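You operate a simulated robot arm through the tools that you are given. There is no shell and no other tool. Be economical: measure what you need, move in short steps, check, and stop when the job is done.

The job below is to be done with a simulated robot arm. You get a single attempt, and the scene is never put back.

Task
Spray the rice crumbs off the bottom of the sink.
Fine: ring to spray, spout over them; then tap off, spout straight, ring back to stream.

It is judged by the outcome, as a careful person would: the job done as asked, and still so three seconds after it is handed in. It fails if anything else is knocked over, pushed out of place, dropped, spilled or broken.

Robot
A 7-joint arm with a two-finger parallel gripper, fixed in place. Base frame: the origin is at the foot of the arm, x ahead of it, y to its left, z up. Readings come in mm, degrees, newtons and seconds.
With the tool pointing down near the work surface it reaches from about 220 to 660 mm from the base axis. Its first joint turns from -66.0 to 66.0 degrees. Payload 1.57 kg.
Tool frame: the origin (TCP) lies between the finger pads and is the grasp point; the fingertips stand 30 mm ahead of it; z points along the fingers, y is the line along which they close. The gripper opens to 110 mm. The fingers are 24 mm wide and 12 mm thick; the gripper's body (48 by 112 mm) begins 78 mm behind the TCP.
Orientation is that of the tool frame in the base frame, as a unit quaternion [x, y, z, w]. With the fingers straight down and closing along the base's y, the tool's x points along the base's -x, its y along +y and its z along -z.

Tools
- The arm moves only by the tool apply_moves. Its argument "increments" is a list of rows, each a list of 7 numbers: the finger opening in m, from 0 to 0.11, then the shift along the base's x, y, z in m, then the turn, a rotation vector about the base's x, y, z in degrees. In form: [[hand, x, y, z, rx, ry, rz], ...]. A call has 1 to 20 rows; each row shifts and turns the commanded pose from where the row before left it. A row lasts 0.2 s, in which the tool goes at most 50 mm and 8.6 degrees; a call with a longer step from one row to the next is refused whole, and so is a gripper value outside its range. Where a pose cannot be reached the arm comes as near as it can. A force on the tool above 70 N (or 10 N above the force at the start of the call, whichever is more), or a blocked arm, ends the call early, and 0.2 s more pass. Each finger travels about 108 mm/s and halts on what it meets, pressing with about 38 N; the grip force reading is that of the motor and also rises with nothing between the fingers. The clock runs only during rows and for 0.2 s after the last one: add rows that do not move to give the fingers time. It gives the time, the measured TCP pose, the force on the tool (base axes), the opening and the grip force at its end, in the units of the frame above (readings bear some noise), and new pictures: "show" is both (left out), scene, wrist or none.
- Cameras (640 x 400 px; columns grow to the right, rows downward): "scene" is fixed at [169.5, -392, 1413.8]; the picture's right is [0.75, -0.66, 0.00], its down [-0.32, -0.36, -0.88] and it looks along [0.58, 0.66, -0.48] (base axes); focal length 264 px, centre (320, 200). "wrist" rides on the gripper at [-36, 0, -80] in the tool frame; the picture's right is [0.00, -1.00, 0.00], its down [0.97, 0.00, -0.24] and it looks along [0.24, 0.00, 0.97] (tool axes); focal length 218 px, centre (320, 200). There is no depth. A picture from a camera that has moved, and an enlarged one, comes with that camera's place and axes in the base frame and with its lens.
- close_up(camera, box): a new picture of the part [left, top, right, bottom] of that camera's present view, enlarged. No time passes.
- close_job(): hands the job in; it is judged then, once.

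Go step by step. Nothing tells you positions but the pictures and the camera data: compare them with the known pose of the tool, close in by small moves and look again before you grip or let go. The budget is 120 turns and 150 pictures, counting those below and the enlarged ones. Unless the task says otherwise, let go and move clear before handing in, and close with one line.

The tools are called after "Request:" by a JSON object that holds its "op" and its "data". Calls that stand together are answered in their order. apply_moves: Moves the arm, as the interface text tells. Its arguments: {"type":"object","properties":{"increments":{"type":"array","items":{"type":"array","items":{"type":"number"}}},"show":{"type":"string","enum":["both","scene","wrist","none"]}},"required":["increments"]} The other tools are called the same way: close_up (camera, box) takes an enlarged picture of a part of a camera's view; close_job () hands the job in.

At the start:

```text
time: 0.0
tcp_pos: [406.2, 42.0, 1273.6]
ee_rot: [0.0, 1.0, 0.0, 0.0]
contact_force: [-0.9, 0.3, 0.0]
gripper_width: 109.9
grasp_force: 0.0
```

scene: 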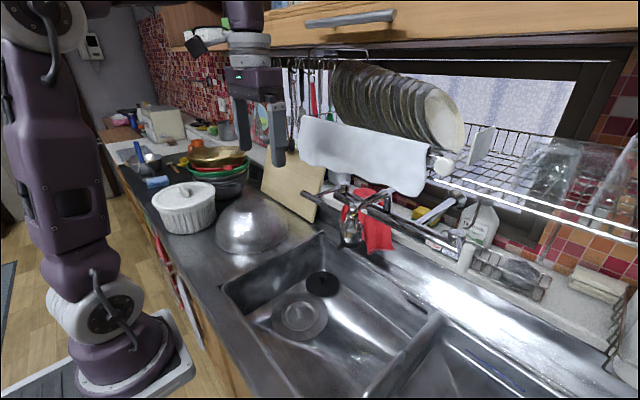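
wrist: 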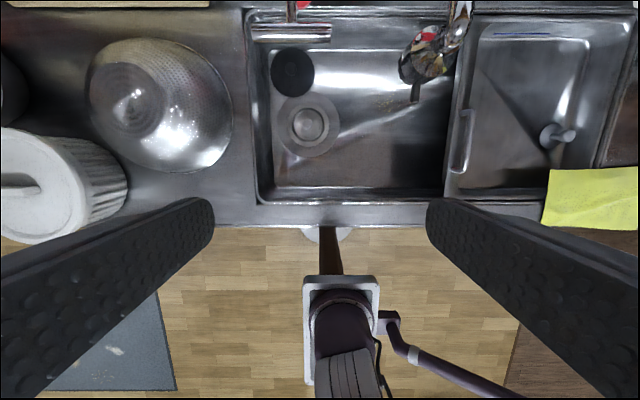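

I see a sink with a faucet near its back rim, but the crumbs, the tap and the ring are not clear yet. I'll enlarge the views.

Request:
{"op": "close_up", "data": {"camera": "scene", "box": [280, 160, 440, 260]}}

Request:
{"op": "close_up", "data": {"camera": "scene", "box": [220, 220, 460, 370]}}

Request:
{"op": "close_up", "data": {"camera": "wrist", "box": [230, 0, 486, 160]}}

```text
4.00 times, centred on (360, 210) of scene
camera zoom: at [169.5, -392.0, 1413.8], right [0.75, -0.66, 0.0], down [-0.32, -0.36, -0.88], along [0.58, 0.66, -0.48], focal length 1055 px, centre (160, 160)
```

zoom: 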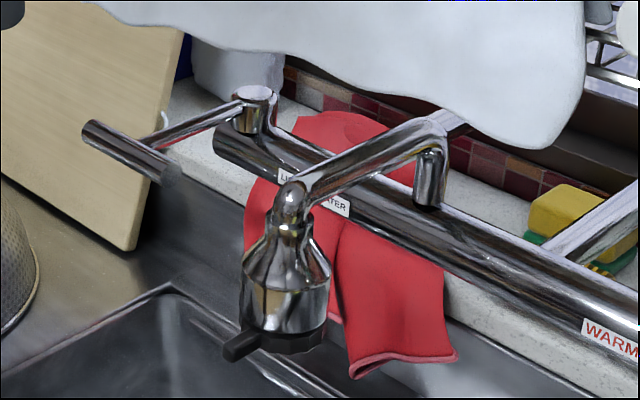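

```text
2.67 times, centred on (340, 295) of scene
camera zoom: at [169.5, -392.0, 1413.8], right [0.75, -0.66, 0.0], down [-0.32, -0.36, -0.88], along [0.58, 0.66, -0.48], focal length 704 px, centre (267, -53)
```

zoom: 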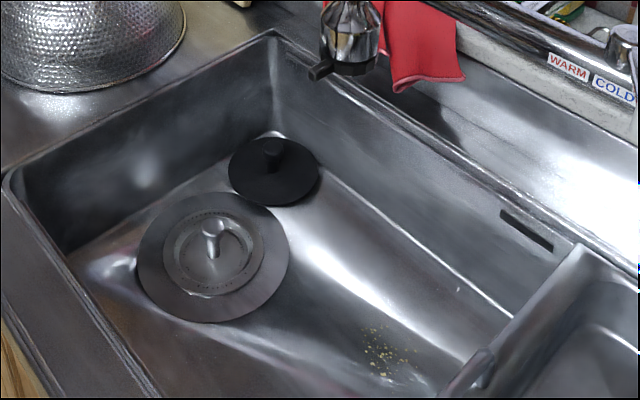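

```text
2.50 times, centred on (358, 80) of wrist
camera zoom: at [442.6, 40.4, 1354.5], right [0.0, -1.0, 0.0], down [-0.97, 0.0, 0.24], along [-0.24, 0.0, -0.97], focal length 546 px, centre (225, 500)
```

zoom: 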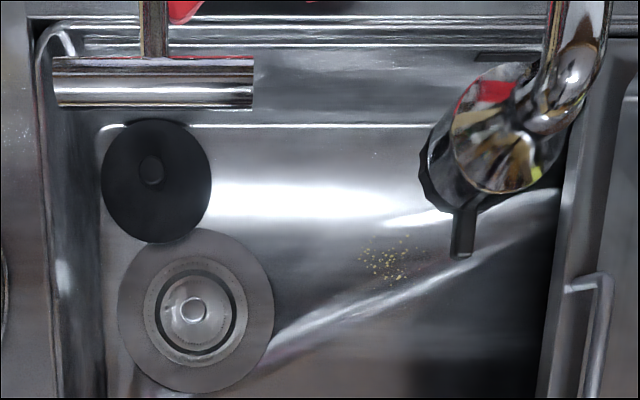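

The crumbs lie on the basin floor. A wall bar carries a swivel spout with a black-ringed head, a flow lever on its left and a temperature lever on its right. I'll read the labels.

Request:
{"op": "close_up", "data": {"camera": "scene", "box": [296, 176, 376, 226]}}

Request:
{"op": "close_up", "data": {"camera": "scene", "box": [400, 180, 528, 260]}}

Request:
{"op": "close_up", "data": {"camera": "scene", "box": [328, 205, 376, 255]}}

Request:
{"op": "close_up", "data": {"camera": "wrist", "box": [384, 0, 496, 112]}}

```text
8.00 times, centred on (336, 201) of scene
camera zoom: at [169.5, -392.0, 1413.8], right [0.75, -0.66, 0.0], down [-0.32, -0.36, -0.88], along [0.58, 0.66, -0.48], focal length 2111 px, centre (192, 192)
```

zoom: 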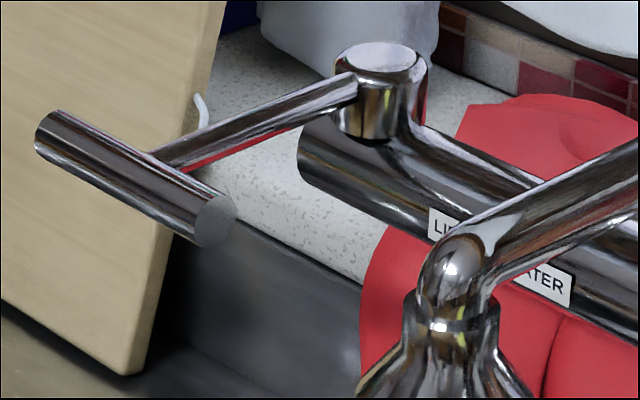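

```text
5.00 times, centred on (464, 220) of scene
camera zoom: at [169.5, -392.0, 1413.8], right [0.75, -0.66, 0.0], down [-0.32, -0.36, -0.88], along [0.58, 0.66, -0.48], focal length 1319 px, centre (-400, 100)
```

zoom: 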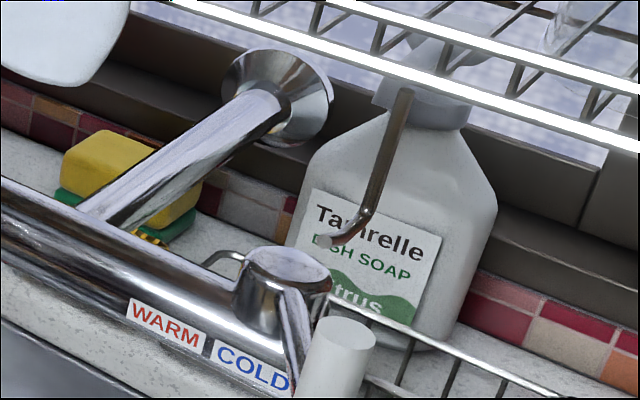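

```text
8.00 times, centred on (352, 230) of scene
camera zoom: at [169.5, -392.0, 1413.8], right [0.75, -0.66, 0.0], down [-0.32, -0.36, -0.88], along [0.58, 0.66, -0.48], focal length 2111 px, centre (64, -40)
```

zoom: 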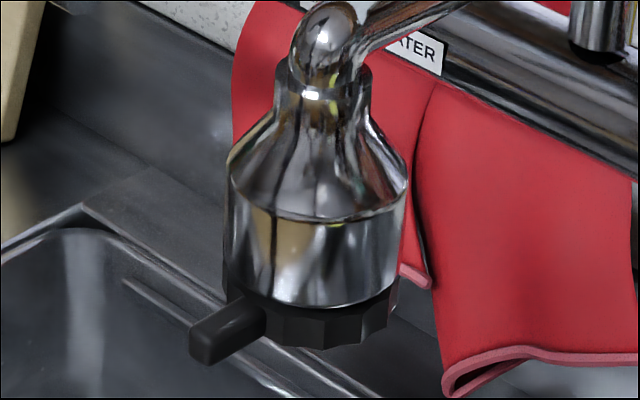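

```text
3.57 times, centred on (440, 56) of wrist
camera zoom: at [442.6, 40.4, 1354.5], right [0.0, -1.0, 0.0], down [-0.97, 0.0, 0.24], along [-0.24, 0.0, -0.97], focal length 780 px, centre (-109, 714)
```

zoom: 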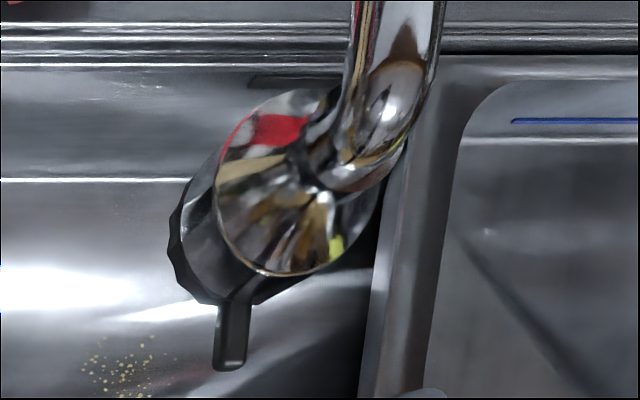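

From the two views I estimate these places:
- Spray head: about (538,-77), with its ring near z 1055 and the tab pointing to -x.
- Spout pivot: about (668,-70).
- T-lever: about (551,69,1098).
- Crumbs: about (545,-145), deep in the basin.

I'll tilt the wrist camera towards the head to look for marks.

Request:
{"op": "apply_moves", "data": {"increments": [[0.11, 0.001, -0.015, -0.015, 0, -7.5, 0], [0.11, 0.001, -0.015, -0.015, 0, -7.5, 0], [0.11, 0.001, -0.015, -0.015, 0, -7.5, 0], [0.11, 0.001, -0.015, -0.015, 0, -7.5, 0], [0.11, 0.001, -0.015, -0.015, 0, -7.5, 0], [0.11, 0.001, -0.015, -0.015, 0, -7.5, 0], [0.11, 0.001, -0.015, -0.015, 0, -7.5, 0], [0.11, 0.001, -0.015, -0.015, 0, -7.5, 0]]}}

```text
time: 1.8
tcp_pos: [415.5, -70.0, 1172.4]
ee_rot: [-0.006, 0.87, 0.007, 0.494]
contact_force: [0.1, -0.1, 0.8]
gripper_width: 110.0
grasp_force: 0.1
out of reach, approached as far as the arm can: row 8
camera wrist: at [366.1, -71.6, 1244.6], right [0.02, -1.0, 0.0], down [-0.7, -0.01, -0.71], along [0.71, 0.02, -0.7], focal length 218 px, centre (320, 200)
```

scene: 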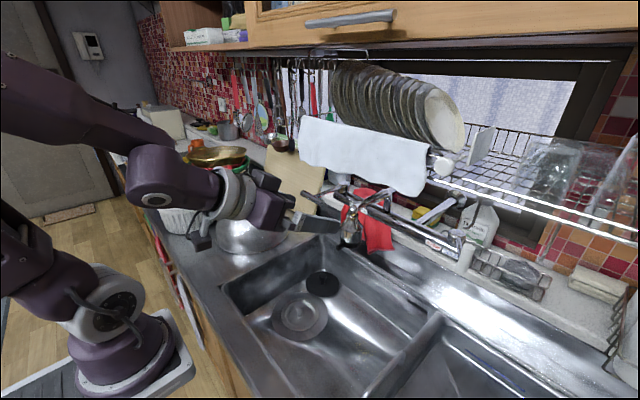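
wrist: 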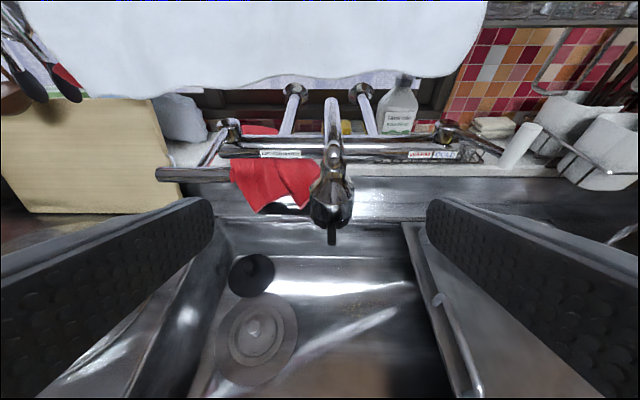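

Request:
{"op": "close_up", "data": {"camera": "wrist", "box": [280, 130, 384, 250]}}

Request:
{"op": "close_up", "data": {"camera": "wrist", "box": [150, 90, 310, 190]}}

Request:
{"op": "close_up", "data": {"camera": "wrist", "box": [220, 220, 460, 370]}}

Request:
{"op": "close_up", "data": {"camera": "wrist", "box": [380, 100, 508, 180]}}

```text
3.33 times, centred on (332, 190) of wrist
camera zoom: at [366.1, -71.6, 1244.6], right [0.02, -1.0, 0.0], down [-0.7, -0.01, -0.71], along [0.71, 0.02, -0.7], focal length 728 px, centre (280, 233)
```

zoom: 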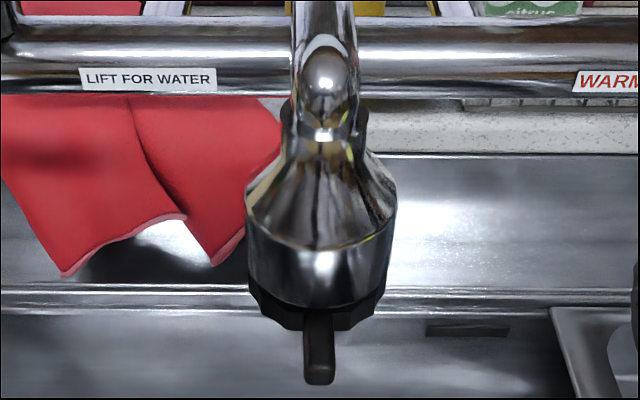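

```text
4.00 times, centred on (230, 140) of wrist
camera zoom: at [366.1, -71.6, 1244.6], right [0.02, -1.0, 0.0], down [-0.7, -0.01, -0.71], along [0.71, 0.02, -0.7], focal length 873 px, centre (680, 440)
```

zoom: 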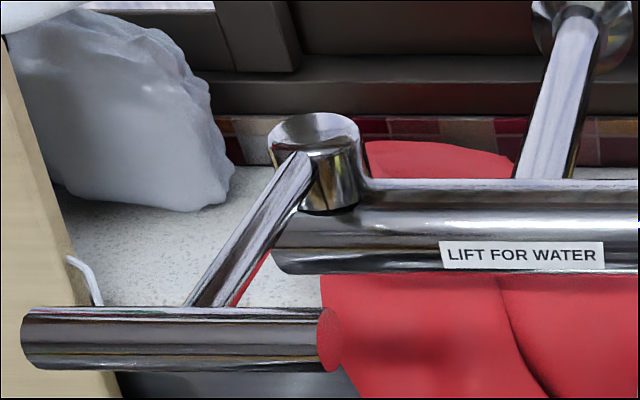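

```text
2.67 times, centred on (340, 295) of wrist
camera zoom: at [366.1, -71.6, 1244.6], right [0.02, -1.0, 0.0], down [-0.7, -0.01, -0.71], along [0.71, 0.02, -0.7], focal length 582 px, centre (267, -53)
```

zoom: 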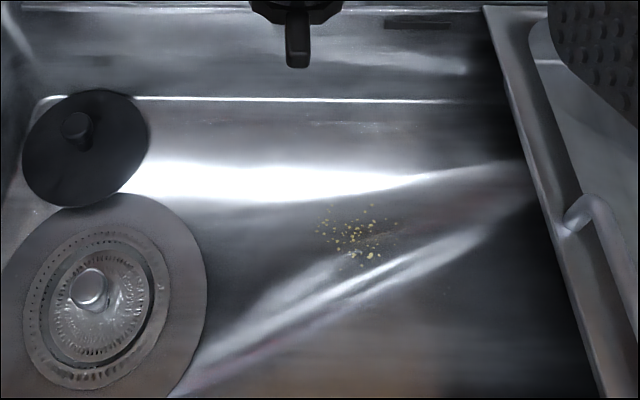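

```text
5.00 times, centred on (444, 140) of wrist
camera zoom: at [366.1, -71.6, 1244.6], right [0.02, -1.0, 0.0], down [-0.7, -0.01, -0.71], along [0.71, 0.02, -0.7], focal length 1091 px, centre (-300, 500)
```

zoom: 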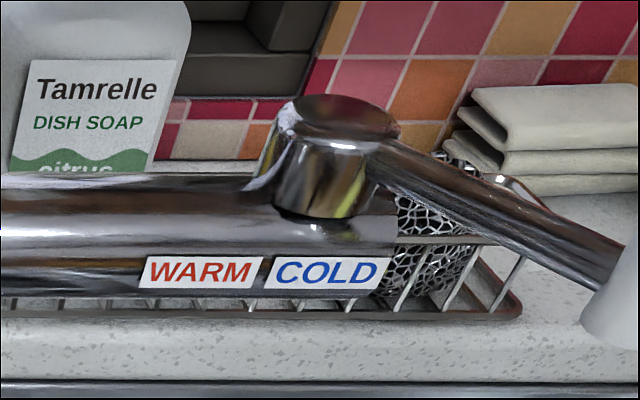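

"LIFT FOR WATER" is confirmed, the spout is now straight along x at y≈-80, and the crumbs are at about (554,-143,697). Next I'll bring the tool upright and half-close it above the ring's tab.

Request:
{"op": "apply_moves", "data": {"increments": [[0.1, 0, 0, 0.003, 0, 7.5, 0], [0.09, 0, 0, 0.003, 0, 7.5, 0], [0.08, 0, 0, 0.003, 0, 7.5, 0], [0.07, 0, 0, 0.003, 0, 7.5, 0], [0.06, 0, 0, 0.003, 0, 7.5, 0], [0.05, 0, 0, 0.003, 0, 7.5, 0], [0.045, 0, 0, 0.003, 0, 7.5, 0], [0.045, 0, 0, 0.003, 0, 7.5, 0], [0.045, 0.0, 0, 0, 0, 0, 0]], "show": "none"}}

```text
time: 3.8
tcp_pos: [416.6, -68.4, 1197.5]
ee_rot: [0.0, 1.0, 0.001, -0.001]
contact_force: [-0.6, 0.2, 0.2]
gripper_width: 44.9
grasp_force: 0.0
```

The tool is upright, so I move to just in front of and above the tab for a look.

Request:
{"op": "apply_moves", "data": {"increments": [[0.045, 0.03, -0.006, -0.02, 0, 0, 0], [0.045, 0.03, -0.0056, -0.02, 0, 0, 0], [0.045, 0.018, 0, -0.017, 0, 0, 0], [0.045, 0, 0, 0, 0, 0, 0]]}}

```text
time: 4.8
tcp_pos: [494.7, -81.0, 1138.6]
ee_rot: [0.0, 1.0, 0.0, 0.0]
contact_force: [-0.4, 0.0, -0.2]
gripper_width: 45.3
grasp_force: 0.0
camera wrist: at [530.7, -81.0, 1219.3], right [0.0, -1.0, 0.0], down [-0.97, 0.0, 0.24], along [-0.24, 0.0, -0.97], focal length 218 px, centre (320, 200)
```

scene: 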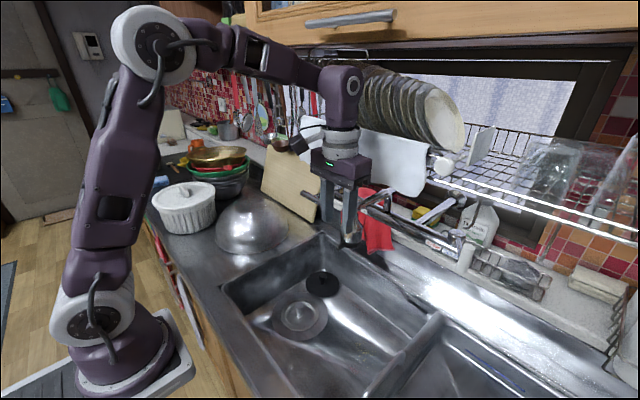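
wrist: 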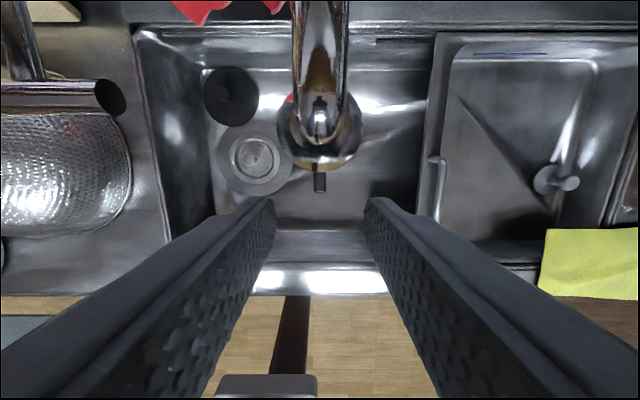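

The tab is centred between the fingers, spanning x≈498–515 at y≈-80. I descend around it, leaving the fingers open for a check.

Request:
{"op": "apply_moves", "data": {"increments": [[0.045, 0.003, 0.0005, -0.025, 0, 0, 0], [0.04, 0.003, 0.0005, -0.025, 0, 0, 0], [0.036, 0.0, 0, -0.024, 0, 0, 0], [0.036, 0, 0, 0, 0, 0, 0]]}}

Request:
{"op": "close_up", "data": {"camera": "scene", "box": [296, 150, 424, 260]}}

Request:
{"op": "close_up", "data": {"camera": "wrist", "box": [256, 60, 384, 260]}}

```text
time: 5.8
tcp_pos: [500.3, -79.3, 1064.7]
ee_rot: [0.0, 1.0, 0.0, 0.0]
contact_force: [-0.3, -0.4, 0.0]
gripper_width: 35.9
grasp_force: 0.2
camera wrist: at [536.9, -79.9, 1146.0], right [0.0, -1.0, 0.0], down [-0.97, 0.0, 0.24], along [-0.24, 0.0, -0.97], focal length 218 px, centre (320, 200)
```

scene: 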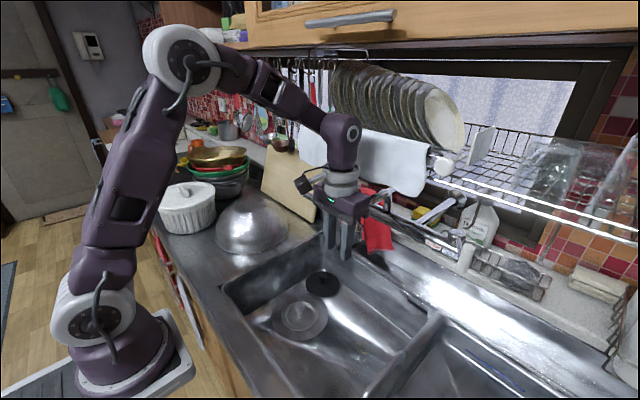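
wrist: 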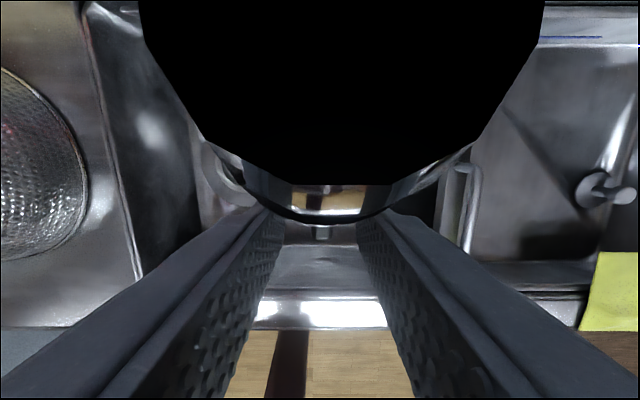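

```text
3.64 times, centred on (360, 205) of scene
camera zoom: at [169.5, -392.0, 1413.8], right [0.75, -0.66, 0.0], down [-0.32, -0.36, -0.88], along [0.58, 0.66, -0.48], focal length 959 px, centre (174, 182)
```

zoom: 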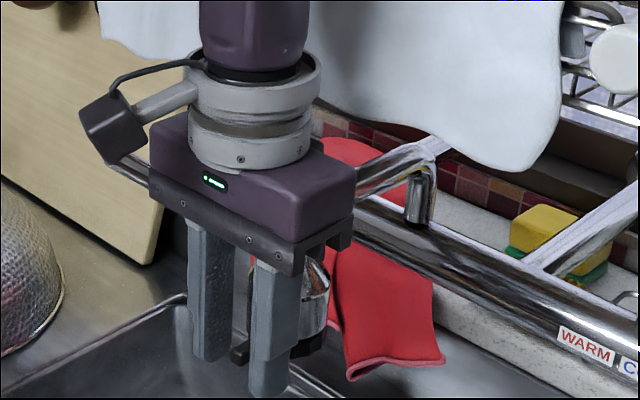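

```text
2.00 times, centred on (320, 160) of wrist
camera zoom: at [536.9, -79.9, 1146.0], right [0.0, -1.0, 0.0], down [-0.97, 0.0, 0.24], along [-0.24, 0.0, -0.97], focal length 436 px, centre (320, 280)
```

zoom: 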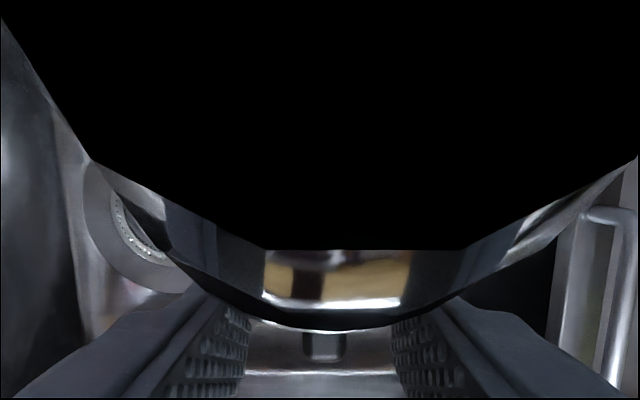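

The fingers straddle the tab with their tips just below it, and nothing is touching. I close on it.

Request:
{"op": "apply_moves", "data": {"increments": [[0.02, 0, 0, 0, 0, 0, 0], [0.006, 0, 0, 0, 0, 0, 0], [0.004, 0, 0, 0, 0, 0, 0], [0.004, 0, 0, 0, 0, 0, 0]], "show": "none"}}

Request:
{"op": "close_up", "data": {"camera": "scene", "box": [328, 205, 376, 265]}}

```text
time: 6.8
tcp_pos: [500.8, -78.3, 1064.9]
ee_rot: [0.001, 1.0, 0.0, 0.0]
contact_force: [-0.8, -0.5, -3.2]
gripper_width: 10.0
grasp_force: 28.1
```

```text
6.67 times, centred on (352, 235) of scene
camera zoom: at [169.5, -392.1, 1413.8], right [0.75, -0.66, 0.0], down [-0.32, -0.36, -0.88], along [0.58, 0.66, -0.48], focal length 1759 px, centre (107, -33)
```

zoom: 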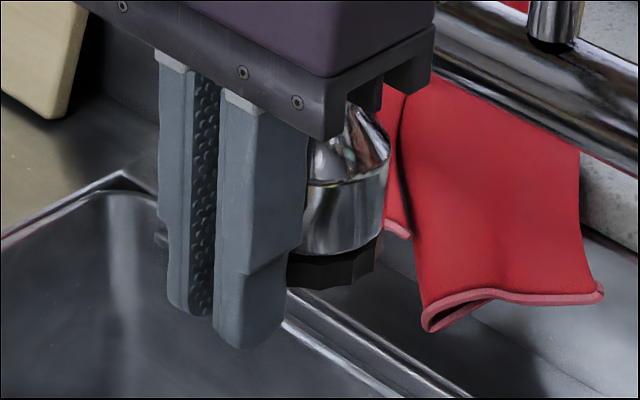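

The tab is gripped, with a 10 mm opening. I try a small orbit about the head axis at (541,-79.5), positive yaw, and check the force.

Request:
{"op": "apply_moves", "data": {"increments": [[0.004, 0.0001, -0.0028, 0, 0, 0, 4], [0.004, 0.0003, -0.00277, 0, 0, 0, 4], [0.004, 0.0005, -0.00275, 0, 0, 0, 4], [0.004, 0.0007, -0.0027, 0, 0, 0, 4]], "show": "scene"}}

Request:
{"op": "close_up", "data": {"camera": "scene", "box": [320, 180, 416, 265]}}

```text
time: 7.8
tcp_pos: [503.1, -89.9, 1064.7]
ee_rot: [-0.14, 0.99, 0.0, 0.0]
contact_force: [4.0, -0.6, -6.1]
gripper_width: 9.7
grasp_force: 28.0
```

scene: 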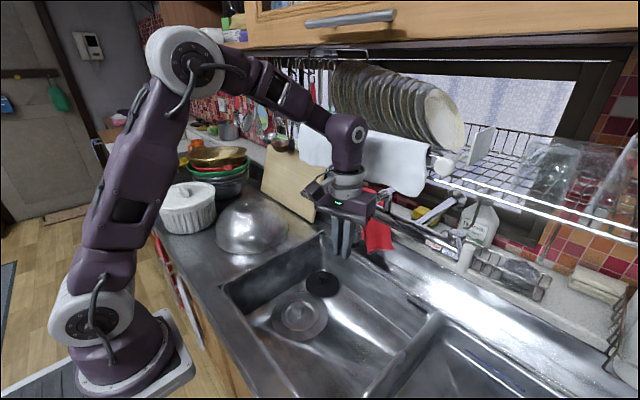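

```text
4.71 times, centred on (368, 222) of scene
camera zoom: at [169.6, -392.1, 1413.7], right [0.75, -0.66, 0.0], down [-0.32, -0.36, -0.88], along [0.58, 0.66, -0.48], focal length 1242 px, centre (94, 94)
```

zoom: 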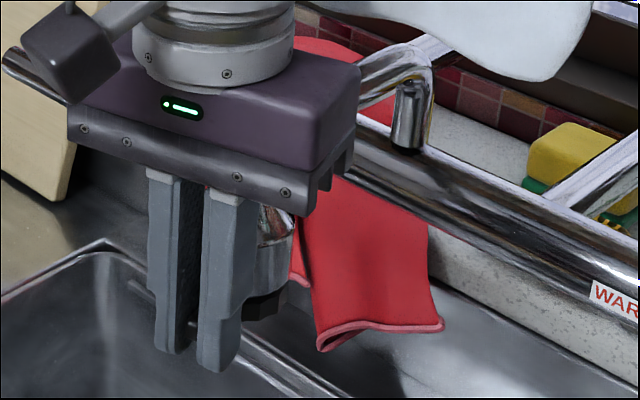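

It turned freely with little force. I continue the orbit to 32°.

Request:
{"op": "apply_moves", "data": {"increments": [[0.004, 0.0009, -0.00265, 0, 0, 0, 4], [0.004, 0.00101, -0.00259, 0, 0, 0, 4], [0.004, 0.0012, -0.0025, 0, 0, 0, 4], [0.004, 0.00142, -0.00243, 0, 0, 0, 4]], "show": "none"}}

Request:
{"op": "close_up", "data": {"camera": "scene", "box": [320, 180, 416, 265]}}

```text
time: 8.8
tcp_pos: [507.0, -99.3, 1065.4]
ee_rot: [-0.276, 0.961, 0.0, 0.0]
contact_force: [3.9, 1.0, -13.8]
gripper_width: 9.8
grasp_force: 28.2
```

```text
4.71 times, centred on (368, 222) of scene
camera zoom: at [169.8, -392.1, 1413.7], right [0.75, -0.66, 0.0], down [-0.32, -0.36, -0.88], along [0.58, 0.66, -0.48], focal length 1242 px, centre (94, 94)
```

zoom: 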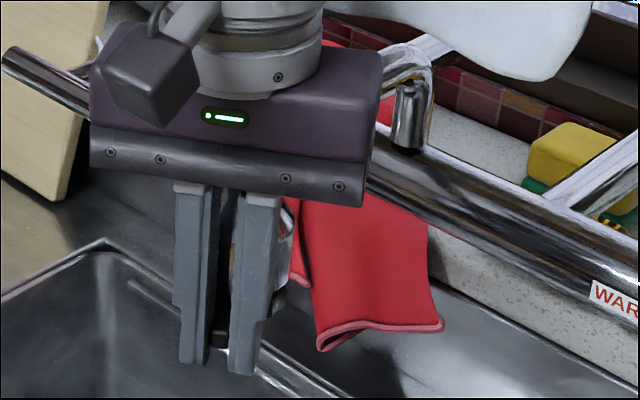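

The tab follows, though the vertical load is slightly up. I continue to 48°.

Request:
{"op": "apply_moves", "data": {"increments": [[0.004, 0.00156, -0.0023, 0, 0, 0, 4], [0.004, 0.00172, -0.00221, 0, 0, 0, 4], [0.004, 0.00186, -0.00207, 0, 0, 0, 4], [0.004, 0.00201, -0.00195, 0, 0, 0, 4]], "show": "none"}}

Request:
{"op": "close_up", "data": {"camera": "scene", "box": [320, 180, 416, 265]}}

```text
time: 9.8
tcp_pos: [512.7, -108.6, 1064.9]
ee_rot: [-0.407, 0.913, 0.0, 0.0]
contact_force: [3.7, 0.9, -10.0]
gripper_width: 9.9
grasp_force: 27.7
```

```text
4.71 times, centred on (368, 222) of scene
camera zoom: at [169.7, -392.1, 1413.7], right [0.75, -0.66, 0.0], down [-0.32, -0.36, -0.88], along [0.58, 0.66, -0.48], focal length 1242 px, centre (94, 94)
```

zoom: 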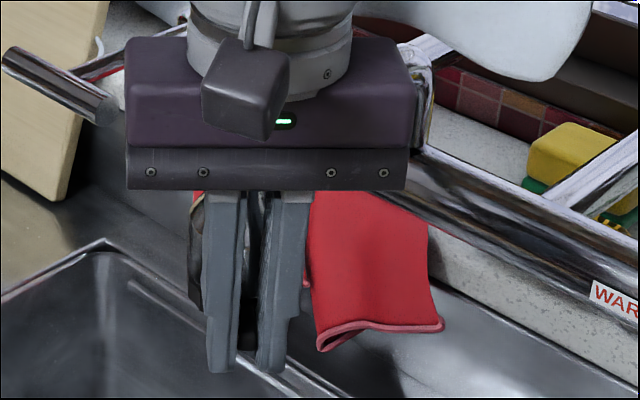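

The head stays in place and the forces are steady. I go on to 64°.

Request:
{"op": "apply_moves", "data": {"increments": [[0.004, 0.00214, -0.00179, 0, 0, 0, 4], [0.004, 0.00226, -0.00164, 0, 0, 0, 4], [0.004, 0.00237, -0.00148, 0, 0, 0, 4], [0.004, 0.00247, -0.00131, 0, 0, 0, 4]], "show": "none"}}

Request:
{"op": "close_up", "data": {"camera": "scene", "box": [320, 180, 416, 265]}}

```text
time: 10.8
tcp_pos: [519.8, -116.6, 1065.9]
ee_rot: [-0.53, 0.848, 0.001, -0.002]
contact_force: [-14.5, -4.9, -9.3]
gripper_width: 9.9
grasp_force: 28.3
```

```text
4.71 times, centred on (368, 222) of scene
camera zoom: at [169.2, -392.3, 1413.7], right [0.75, -0.66, 0.0], down [-0.32, -0.36, -0.88], along [0.58, 0.66, -0.48], focal length 1242 px, centre (94, 94)
```

zoom: 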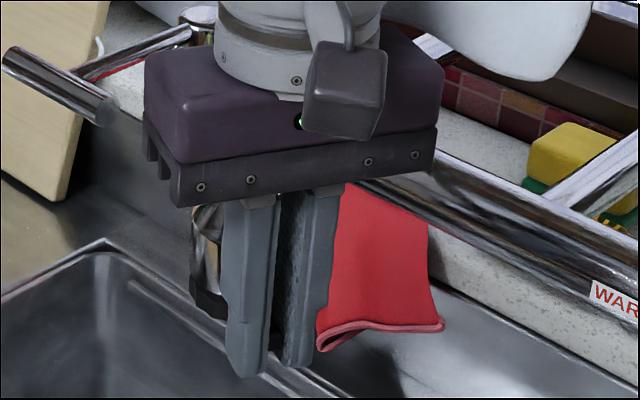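

Resistance now opposes the motion, so I take this to be the ring's end stop near 60°. I open, rise clear and look.

Request:
{"op": "apply_moves", "data": {"increments": [[0.02, 0, 0, 0, 0, 0, 0], [0.034, 0, 0, 0, 0, 0, 0], [0.034, 0, 0, 0.02, 0, 0, 0], [0.034, 0, -0.01, 0.04, 0, 0, 0], [0.034, -0.01, -0.02, 0.04, 0, 0, 0], [0.034, 0, 0, 0, 0, 0, 0]]}}

Request:
{"op": "close_up", "data": {"camera": "scene", "box": [320, 180, 416, 265]}}

```text
time: 12.2
tcp_pos: [512.4, -144.9, 1166.2]
ee_rot: [-0.53, 0.848, 0.001, 0.0]
contact_force: [-0.1, 1.4, 0.0]
gripper_width: 34.0
grasp_force: 0.1
camera wrist: at [529.4, -113.5, 1246.7], right [0.9, -0.44, 0.0], down [-0.43, -0.87, 0.24], along [-0.11, -0.22, -0.97], focal length 218 px, centre (320, 200)
```

scene: 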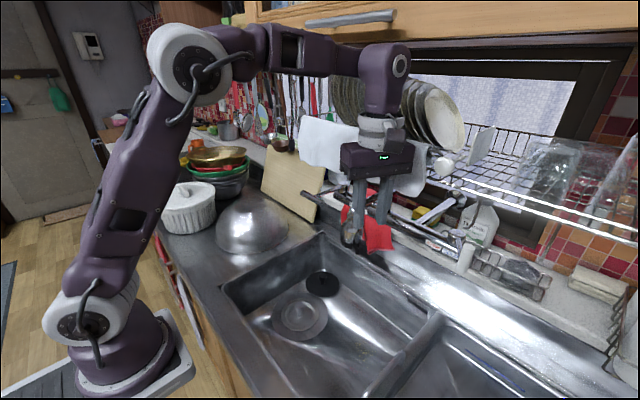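
wrist: 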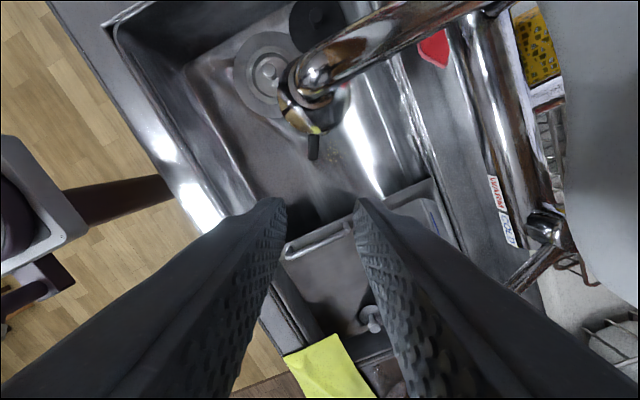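

```text
4.71 times, centred on (368, 222) of scene
camera zoom: at [169.4, -392.1, 1413.8], right [0.75, -0.66, 0.0], down [-0.32, -0.36, -0.88], along [0.58, 0.66, -0.48], focal length 1242 px, centre (94, 94)
```

zoom: 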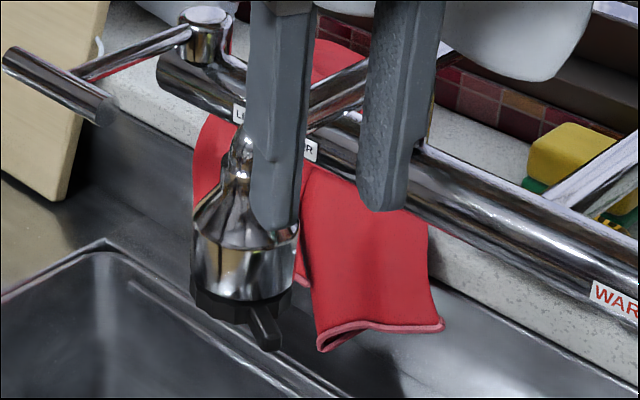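

The ring turned about 62° (tab tip now near (519,-121)) and the spout did not move. The hanging towel's lower edge is near x≈587, z≈1190, so a vertical tool at the head would hit it. I'll back off, undo the yaw and lean the tool back by 40°.

Request:
{"op": "apply_moves", "data": {"increments": [[0.08, -0.015, 0.005, 0.004, 0, 0, -8], [0.08, -0.015, 0.01, 0.002, 0, 0, -8], [0.08, -0.015, 0.01, 0, 0, 0, -8], [0.08, -0.015, 0.01, 0, 0, 0, -8], [0.08, -0.012, 0.01, 0, 0, 0, -8], [0.08, 0, 0.01, 0, 0, 0, -8], [0.08, 0, 0.01, 0, 0, 0, -8], [0.08, 0, 0, 0, 0, 0, -8], [0.08, 0, 0, 0, 0, -8, 0], [0.08, 0, 0, 0, 0, -8, 0], [0.08, 0, 0, 0, 0, -8, 0], [0.08, 0, 0, 0, 0, -8, 0], [0.08, 0, 0, 0, 0, -8, 0], [0.08, 0, 0, 0, 0, 0, 0]]}}

Request:
{"op": "close_up", "data": {"camera": "wrist", "box": [240, 80, 400, 260]}}

```text
time: 15.2
tcp_pos: [440.8, -79.9, 1171.8]
ee_rot: [0.0, 0.939, 0.0, 0.343]
contact_force: [-0.1, -0.7, 0.0]
gripper_width: 79.8
grasp_force: 0.1
camera wrist: at [417.0, -80.7, 1256.7], right [0.0, -1.0, 0.0], down [-0.9, 0.0, -0.44], along [0.44, 0.0, -0.9], focal length 218 px, centre (320, 200)
```

scene: 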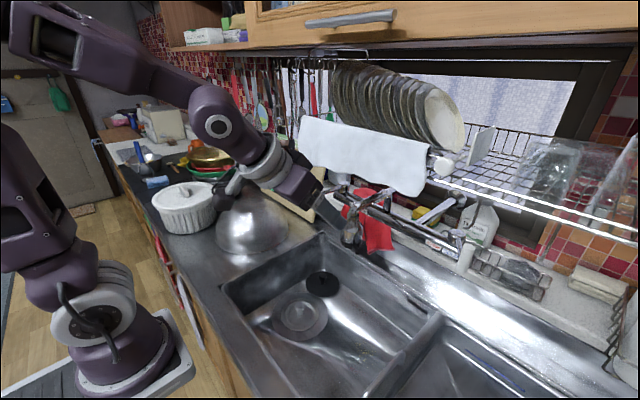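
wrist: 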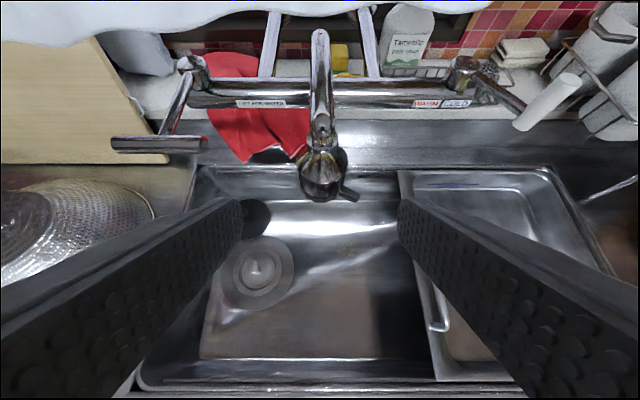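

```text
2.22 times, centred on (320, 170) of wrist
camera zoom: at [417.0, -80.7, 1256.7], right [0.0, -1.0, 0.0], down [-0.9, 0.0, -0.44], along [0.44, 0.0, -0.9], focal length 485 px, centre (320, 267)
```

zoom: 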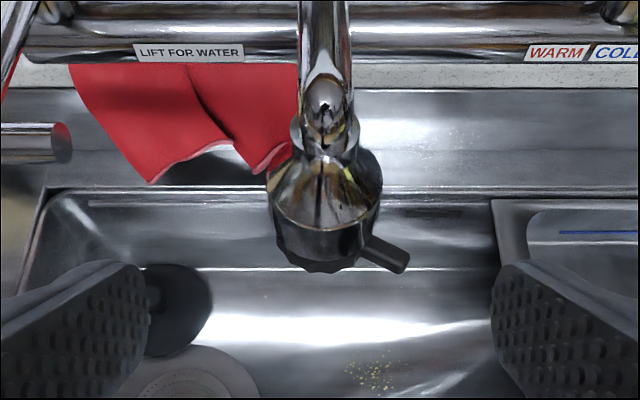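

The spout is straight and the tool lines up with the head at about (540,-81). I slide the open fingers in along the tool axis to straddle the chrome head above the ring.

Request:
{"op": "apply_moves", "data": {"increments": [[0.08, 0.022, 0, -0.02, 0, 0, 0], [0.08, 0.022, 0, -0.02, 0, 0, 0], [0.08, 0.022, 0, -0.02, 0, 0, 0], [0.08, 0.017, 0, -0.015, 0, 0, 0], [0.08, 0, 0, 0, 0, 0, 0]]}}

Request:
{"op": "close_up", "data": {"camera": "scene", "box": [310, 180, 406, 265]}}

```text
time: 16.4
tcp_pos: [523.3, -79.7, 1097.9]
ee_rot: [0.0, 0.94, 0.0, 0.342]
contact_force: [0.2, -0.3, -0.2]
gripper_width: 80.2
grasp_force: 0.0
camera wrist: at [500.5, -81.2, 1181.4], right [0.0, -1.0, 0.0], down [-0.9, 0.0, -0.44], along [0.44, 0.0, -0.9], focal length 218 px, centre (320, 200)
```

scene: 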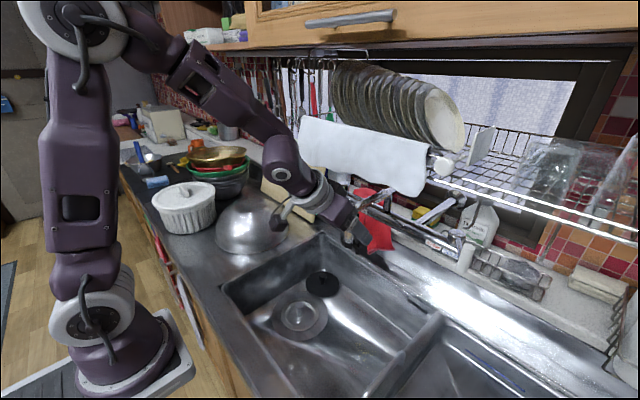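
wrist: 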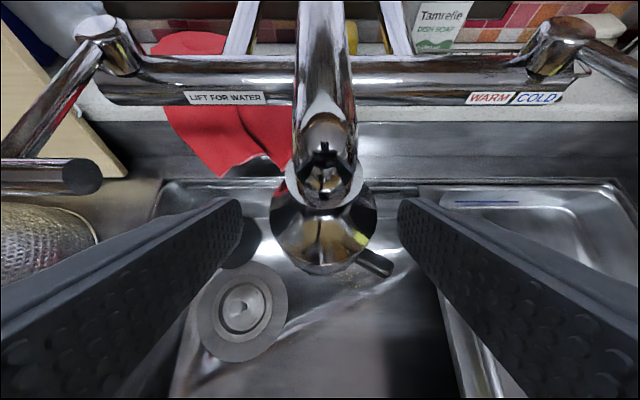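

```text
4.71 times, centred on (358, 222) of scene
camera zoom: at [169.5, -392.0, 1413.8], right [0.75, -0.66, 0.0], down [-0.32, -0.36, -0.88], along [0.58, 0.66, -0.48], focal length 1242 px, centre (141, 94)
```

zoom: 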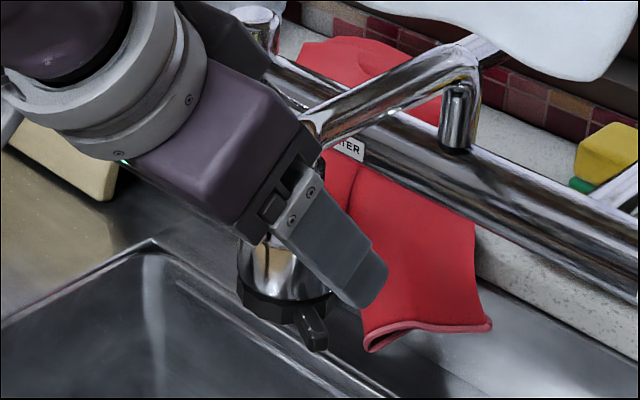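

The fingers flank the chrome cylinder clear of the ring. I close until they contact it.

Request:
{"op": "apply_moves", "data": {"increments": [[0.06, 0, 0, 0, 0, 0, 0], [0.053, 0, 0, 0, 0, 0, 0], [0.046, 0, 0, 0, 0, 0, 0], [0.046, 0, 0, 0, 0, 0, 0]], "show": "wrist"}}

Request:
{"op": "close_up", "data": {"camera": "scene", "box": [310, 180, 406, 265]}}

```text
time: 17.4
tcp_pos: [523.6, -80.3, 1096.9]
ee_rot: [0.0, 0.94, 0.0, 0.342]
contact_force: [-0.8, -0.6, -1.3]
gripper_width: 49.4
grasp_force: 45.2
camera wrist: at [500.3, -81.3, 1181.5], right [0.0, -1.0, 0.0], down [-0.9, 0.0, -0.44], along [0.44, 0.0, -0.9], focal length 218 px, centre (320, 200)
```

wrist: 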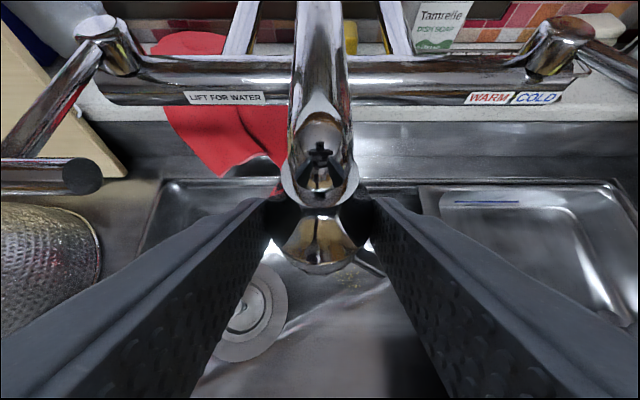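

```text
4.71 times, centred on (358, 222) of scene
camera zoom: at [169.5, -392.1, 1413.8], right [0.75, -0.66, 0.0], down [-0.32, -0.36, -0.88], along [0.58, 0.66, -0.48], focal length 1242 px, centre (141, 94)
```

zoom: 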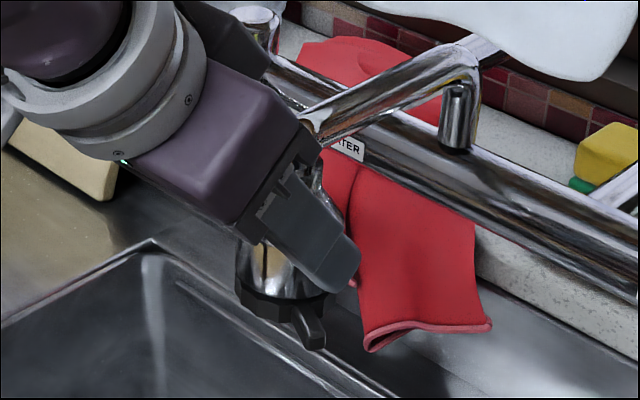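

The cylinder is 49.4 mm across. I loosen to a 52 mm cage and swing the spout about its pivot (≈(664,-80)) in two parts, starting with 14°.

Request:
{"op": "apply_moves", "data": {"increments": [[0.052, 0, 0, 0, 0, 0, 0], [0.052, 0.0005, -0.01176, 0, 0, 0, 4.8], [0.052, 0.00147, -0.01167, 0, 0, 0, 4.8], [0.052, 0.00244, -0.01151, 0, 0, 0, 4.8]], "show": "wrist"}}

```text
time: 18.4
tcp_pos: [528.0, -113.6, 1096.6]
ee_rot: [-0.119, 0.932, 0.043, 0.339]
contact_force: [-0.3, 1.0, -0.3]
gripper_width: 53.0
grasp_force: 0.4
camera wrist: at [505.8, -121.6, 1181.8], right [0.25, -0.97, 0.0], down [-0.87, -0.22, -0.44], along [0.43, 0.11, -0.9], focal length 218 px, centre (320, 200)
```

wrist: 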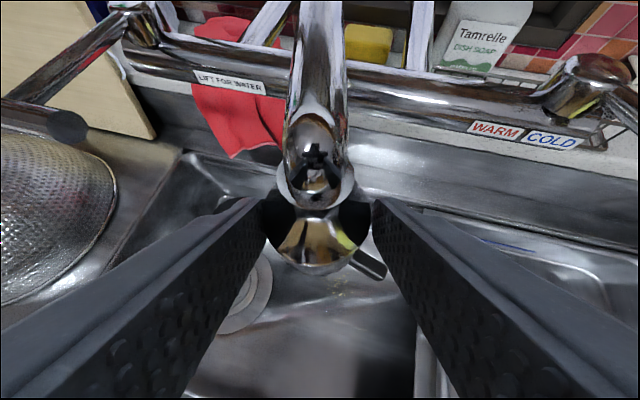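

The spout follows the cage with no force, so I make the second part of the swing.

Request:
{"op": "apply_moves", "data": {"increments": [[0.052, 0.00341, -0.01126, 0, 0, 0, 4.8], [0.052, 0.00433, -0.01095, 0, 0, 0, 4.8], [0.052, 0.00523, -0.01054, 0, 0, 0, 4.8], [0.052, 0, 0, 0, 0, 0, 0]]}}

Request:
{"op": "close_up", "data": {"camera": "wrist", "box": [240, 160, 416, 330]}}

Request:
{"op": "close_up", "data": {"camera": "scene", "box": [300, 180, 460, 380]}}

```text
time: 19.4
tcp_pos: [541.4, -146.8, 1096.8]
ee_rot: [-0.234, 0.91, 0.085, 0.331]
contact_force: [0.5, 0.4, -0.5]
gripper_width: 52.6
grasp_force: 0.0
camera wrist: at [520.6, -160.0, 1181.8], right [0.48, -0.88, 0.0], down [-0.79, -0.43, -0.44], along [0.39, 0.21, -0.9], focal length 218 px, centre (320, 200)
```

scene: 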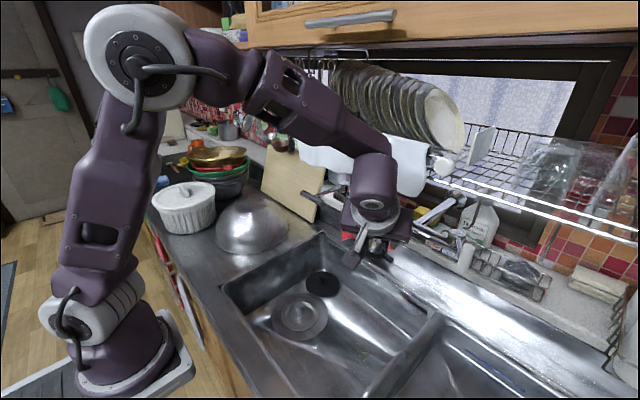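
wrist: 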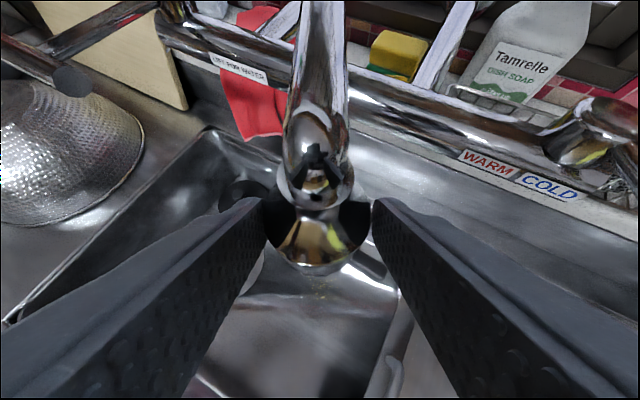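

```text
2.35 times, centred on (328, 245) of wrist
camera zoom: at [520.6, -160.0, 1181.8], right [0.48, -0.88, 0.0], down [-0.79, -0.43, -0.44], along [0.39, 0.21, -0.9], focal length 514 px, centre (301, 94)
```

zoom: 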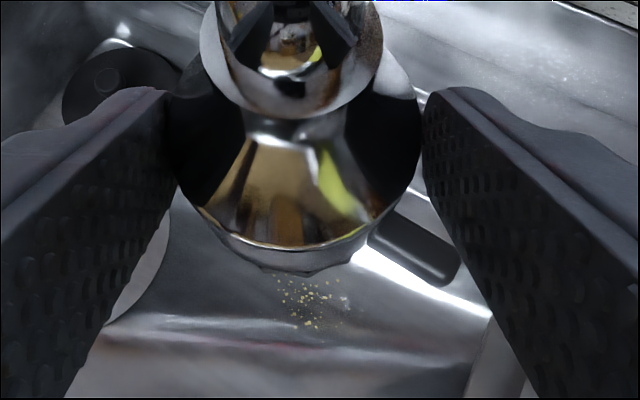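

```text
2.00 times, centred on (380, 280) of scene
camera zoom: at [169.4, -392.0, 1413.8], right [0.75, -0.66, 0.0], down [-0.32, -0.36, -0.88], along [0.58, 0.66, -0.48], focal length 528 px, centre (200, 40)
```

zoom: 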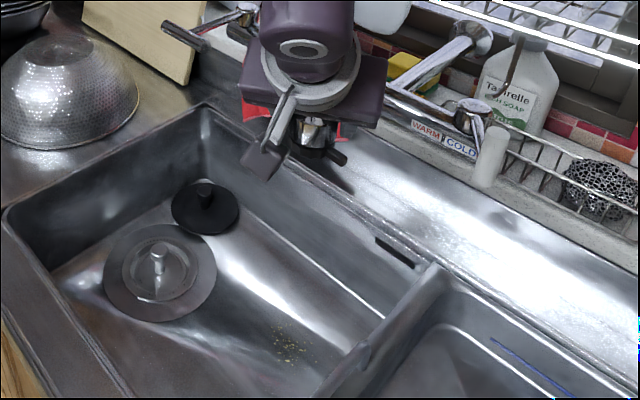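

The head is about 6 mm short of the crumbs' centre at (551,-146). I nudge it 2.5° more, then open and back out along the tool axis.

Request:
{"op": "apply_moves", "data": {"increments": [[0.052, 0.00307, -0.0053, 0, 0, 0, 2.5], [0.052, 0, 0, 0, 0, 0, 0], [0.07, 0, 0, 0, 0, 0, 0], [0.08, 0, 0, 0, 0, 0, 0], [0.08, -0.0165, -0.01, 0.023, 0, 0, 0], [0.08, -0.0165, -0.01, 0.023, 0, 0, 0], [0.08, -0.0165, -0.01, 0.023, 0, 0, 0], [0.08, -0.0165, -0.01, 0.023, 0, 0, 0], [0.08, 0, 0, 0, 0, 0, 0]]}}

Request:
{"op": "close_up", "data": {"camera": "wrist", "box": [220, 120, 420, 260]}}

Request:
{"op": "close_up", "data": {"camera": "scene", "box": [300, 180, 460, 380]}}

```text
time: 21.4
tcp_pos: [477.5, -193.9, 1189.1]
ee_rot: [-0.254, 0.905, 0.093, 0.329]
contact_force: [0.2, 0.5, 0.5]
gripper_width: 80.0
grasp_force: 0.1
camera wrist: at [457.4, -207.5, 1274.1], right [0.52, -0.85, 0.0], down [-0.77, -0.47, -0.44], along [0.38, 0.23, -0.9], focal length 218 px, centre (320, 200)
```

scene: 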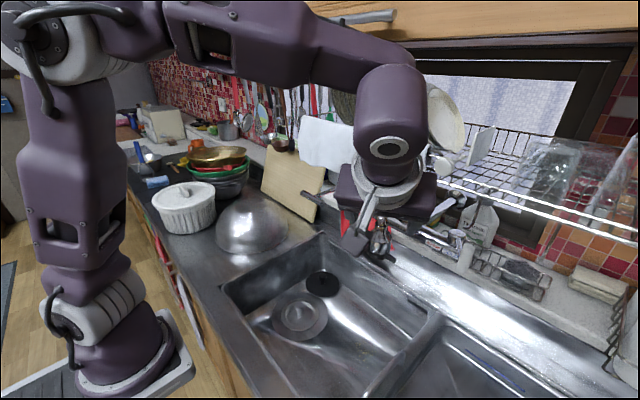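
wrist: 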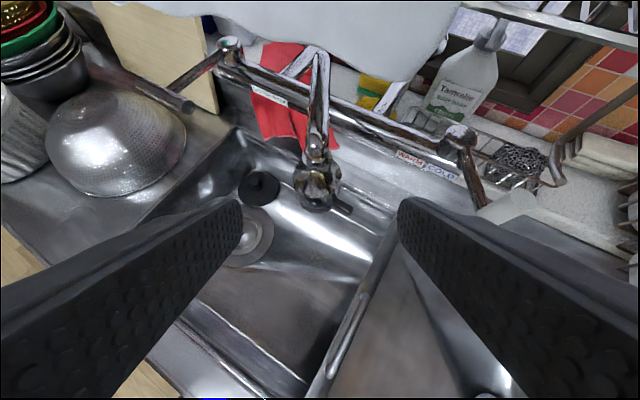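

```text
2.86 times, centred on (320, 190) of wrist
camera zoom: at [457.4, -207.5, 1274.1], right [0.52, -0.85, 0.0], down [-0.77, -0.47, -0.44], along [0.38, 0.23, -0.9], focal length 624 px, centre (320, 229)
```

zoom: 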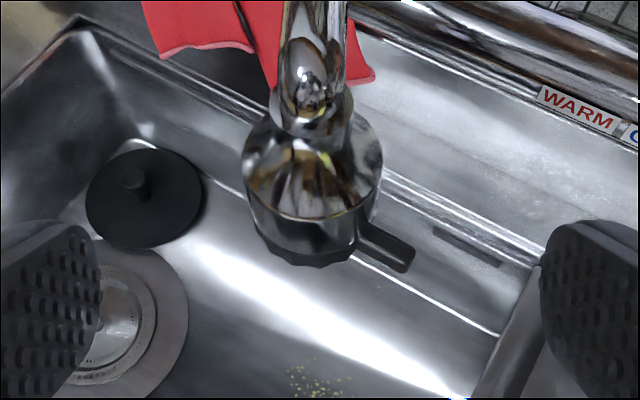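

```text
2.00 times, centred on (380, 280) of scene
camera zoom: at [169.4, -392.0, 1413.8], right [0.75, -0.66, 0.0], down [-0.32, -0.36, -0.88], along [0.58, 0.66, -0.48], focal length 528 px, centre (200, 40)
```

zoom: 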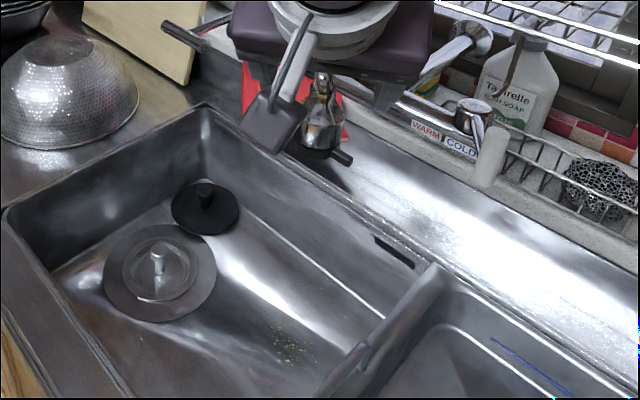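

The spout is parked over the crumbs with the tab still in the spray position. Next I go to the T-lever: back off, undo the yaw, and line up in front of it with the fingers open to take the crossbar by its ends.

Request:
{"op": "apply_moves", "data": {"increments": [[0.09, -0.03, 0.01, 0.005, 0, 0, 0], [0.1, 0, 0.032, 0, 0, 0, -3.9], [0.11, 0, 0.032, 0, 0, 0, -3.9], [0.11, 0, 0.032, 0, 0, 0, -3.9], [0.11, 0, 0.032, 0, 0, 0, -3.9], [0.11, 0, 0.032, 0, 0, 0, -3.9], [0.11, 0, 0.032, 0, 0, 0, -3.9], [0.11, 0, 0.032, 0, 0, 0, -3.9], [0.11, 0.01, 0.029, -0.002, 0, 0, -4], [0.11, 0.01, 0, -0.003, 0, 0, 0], [0.11, 0, 0, 0, 0, 0, 0]]}}

Request:
{"op": "close_up", "data": {"camera": "wrist", "box": [220, 60, 420, 240]}}

```text
time: 23.8
tcp_pos: [470.0, 70.5, 1188.4]
ee_rot: [0.0, 0.94, 0.0, 0.342]
contact_force: [-0.1, -0.9, 0.1]
gripper_width: 110.0
grasp_force: 0.2
camera wrist: at [444.9, 69.0, 1273.8], right [0.0, -1.0, 0.0], down [-0.9, 0.0, -0.44], along [0.44, 0.0, -0.9], focal length 218 px, centre (320, 200)
```

scene: 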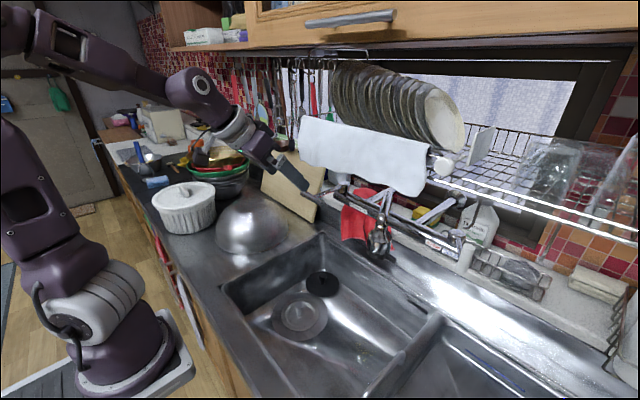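
wrist: 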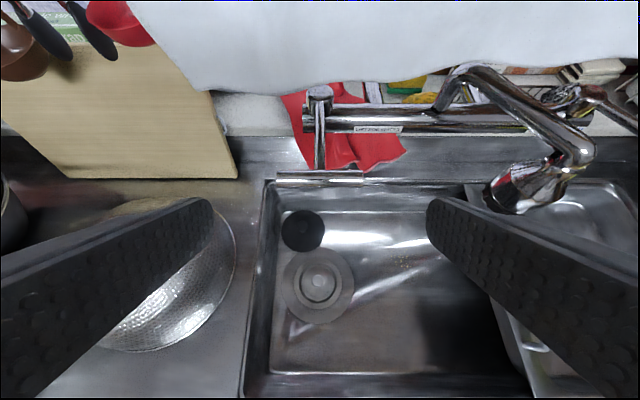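

```text
2.22 times, centred on (320, 150) of wrist
camera zoom: at [444.9, 69.0, 1273.8], right [0.0, -1.0, 0.0], down [-0.9, 0.0, -0.44], along [0.44, 0.0, -0.9], focal length 485 px, centre (320, 311)
```

zoom: 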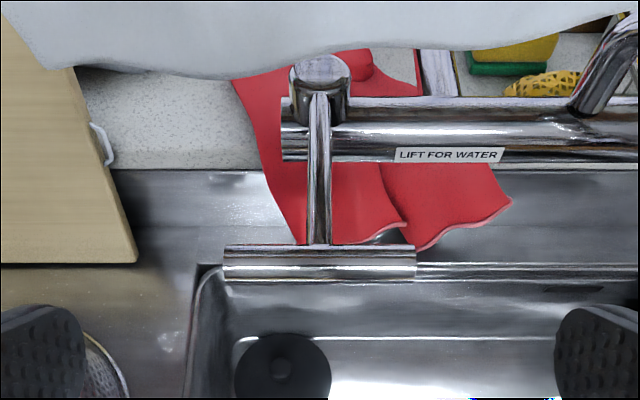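

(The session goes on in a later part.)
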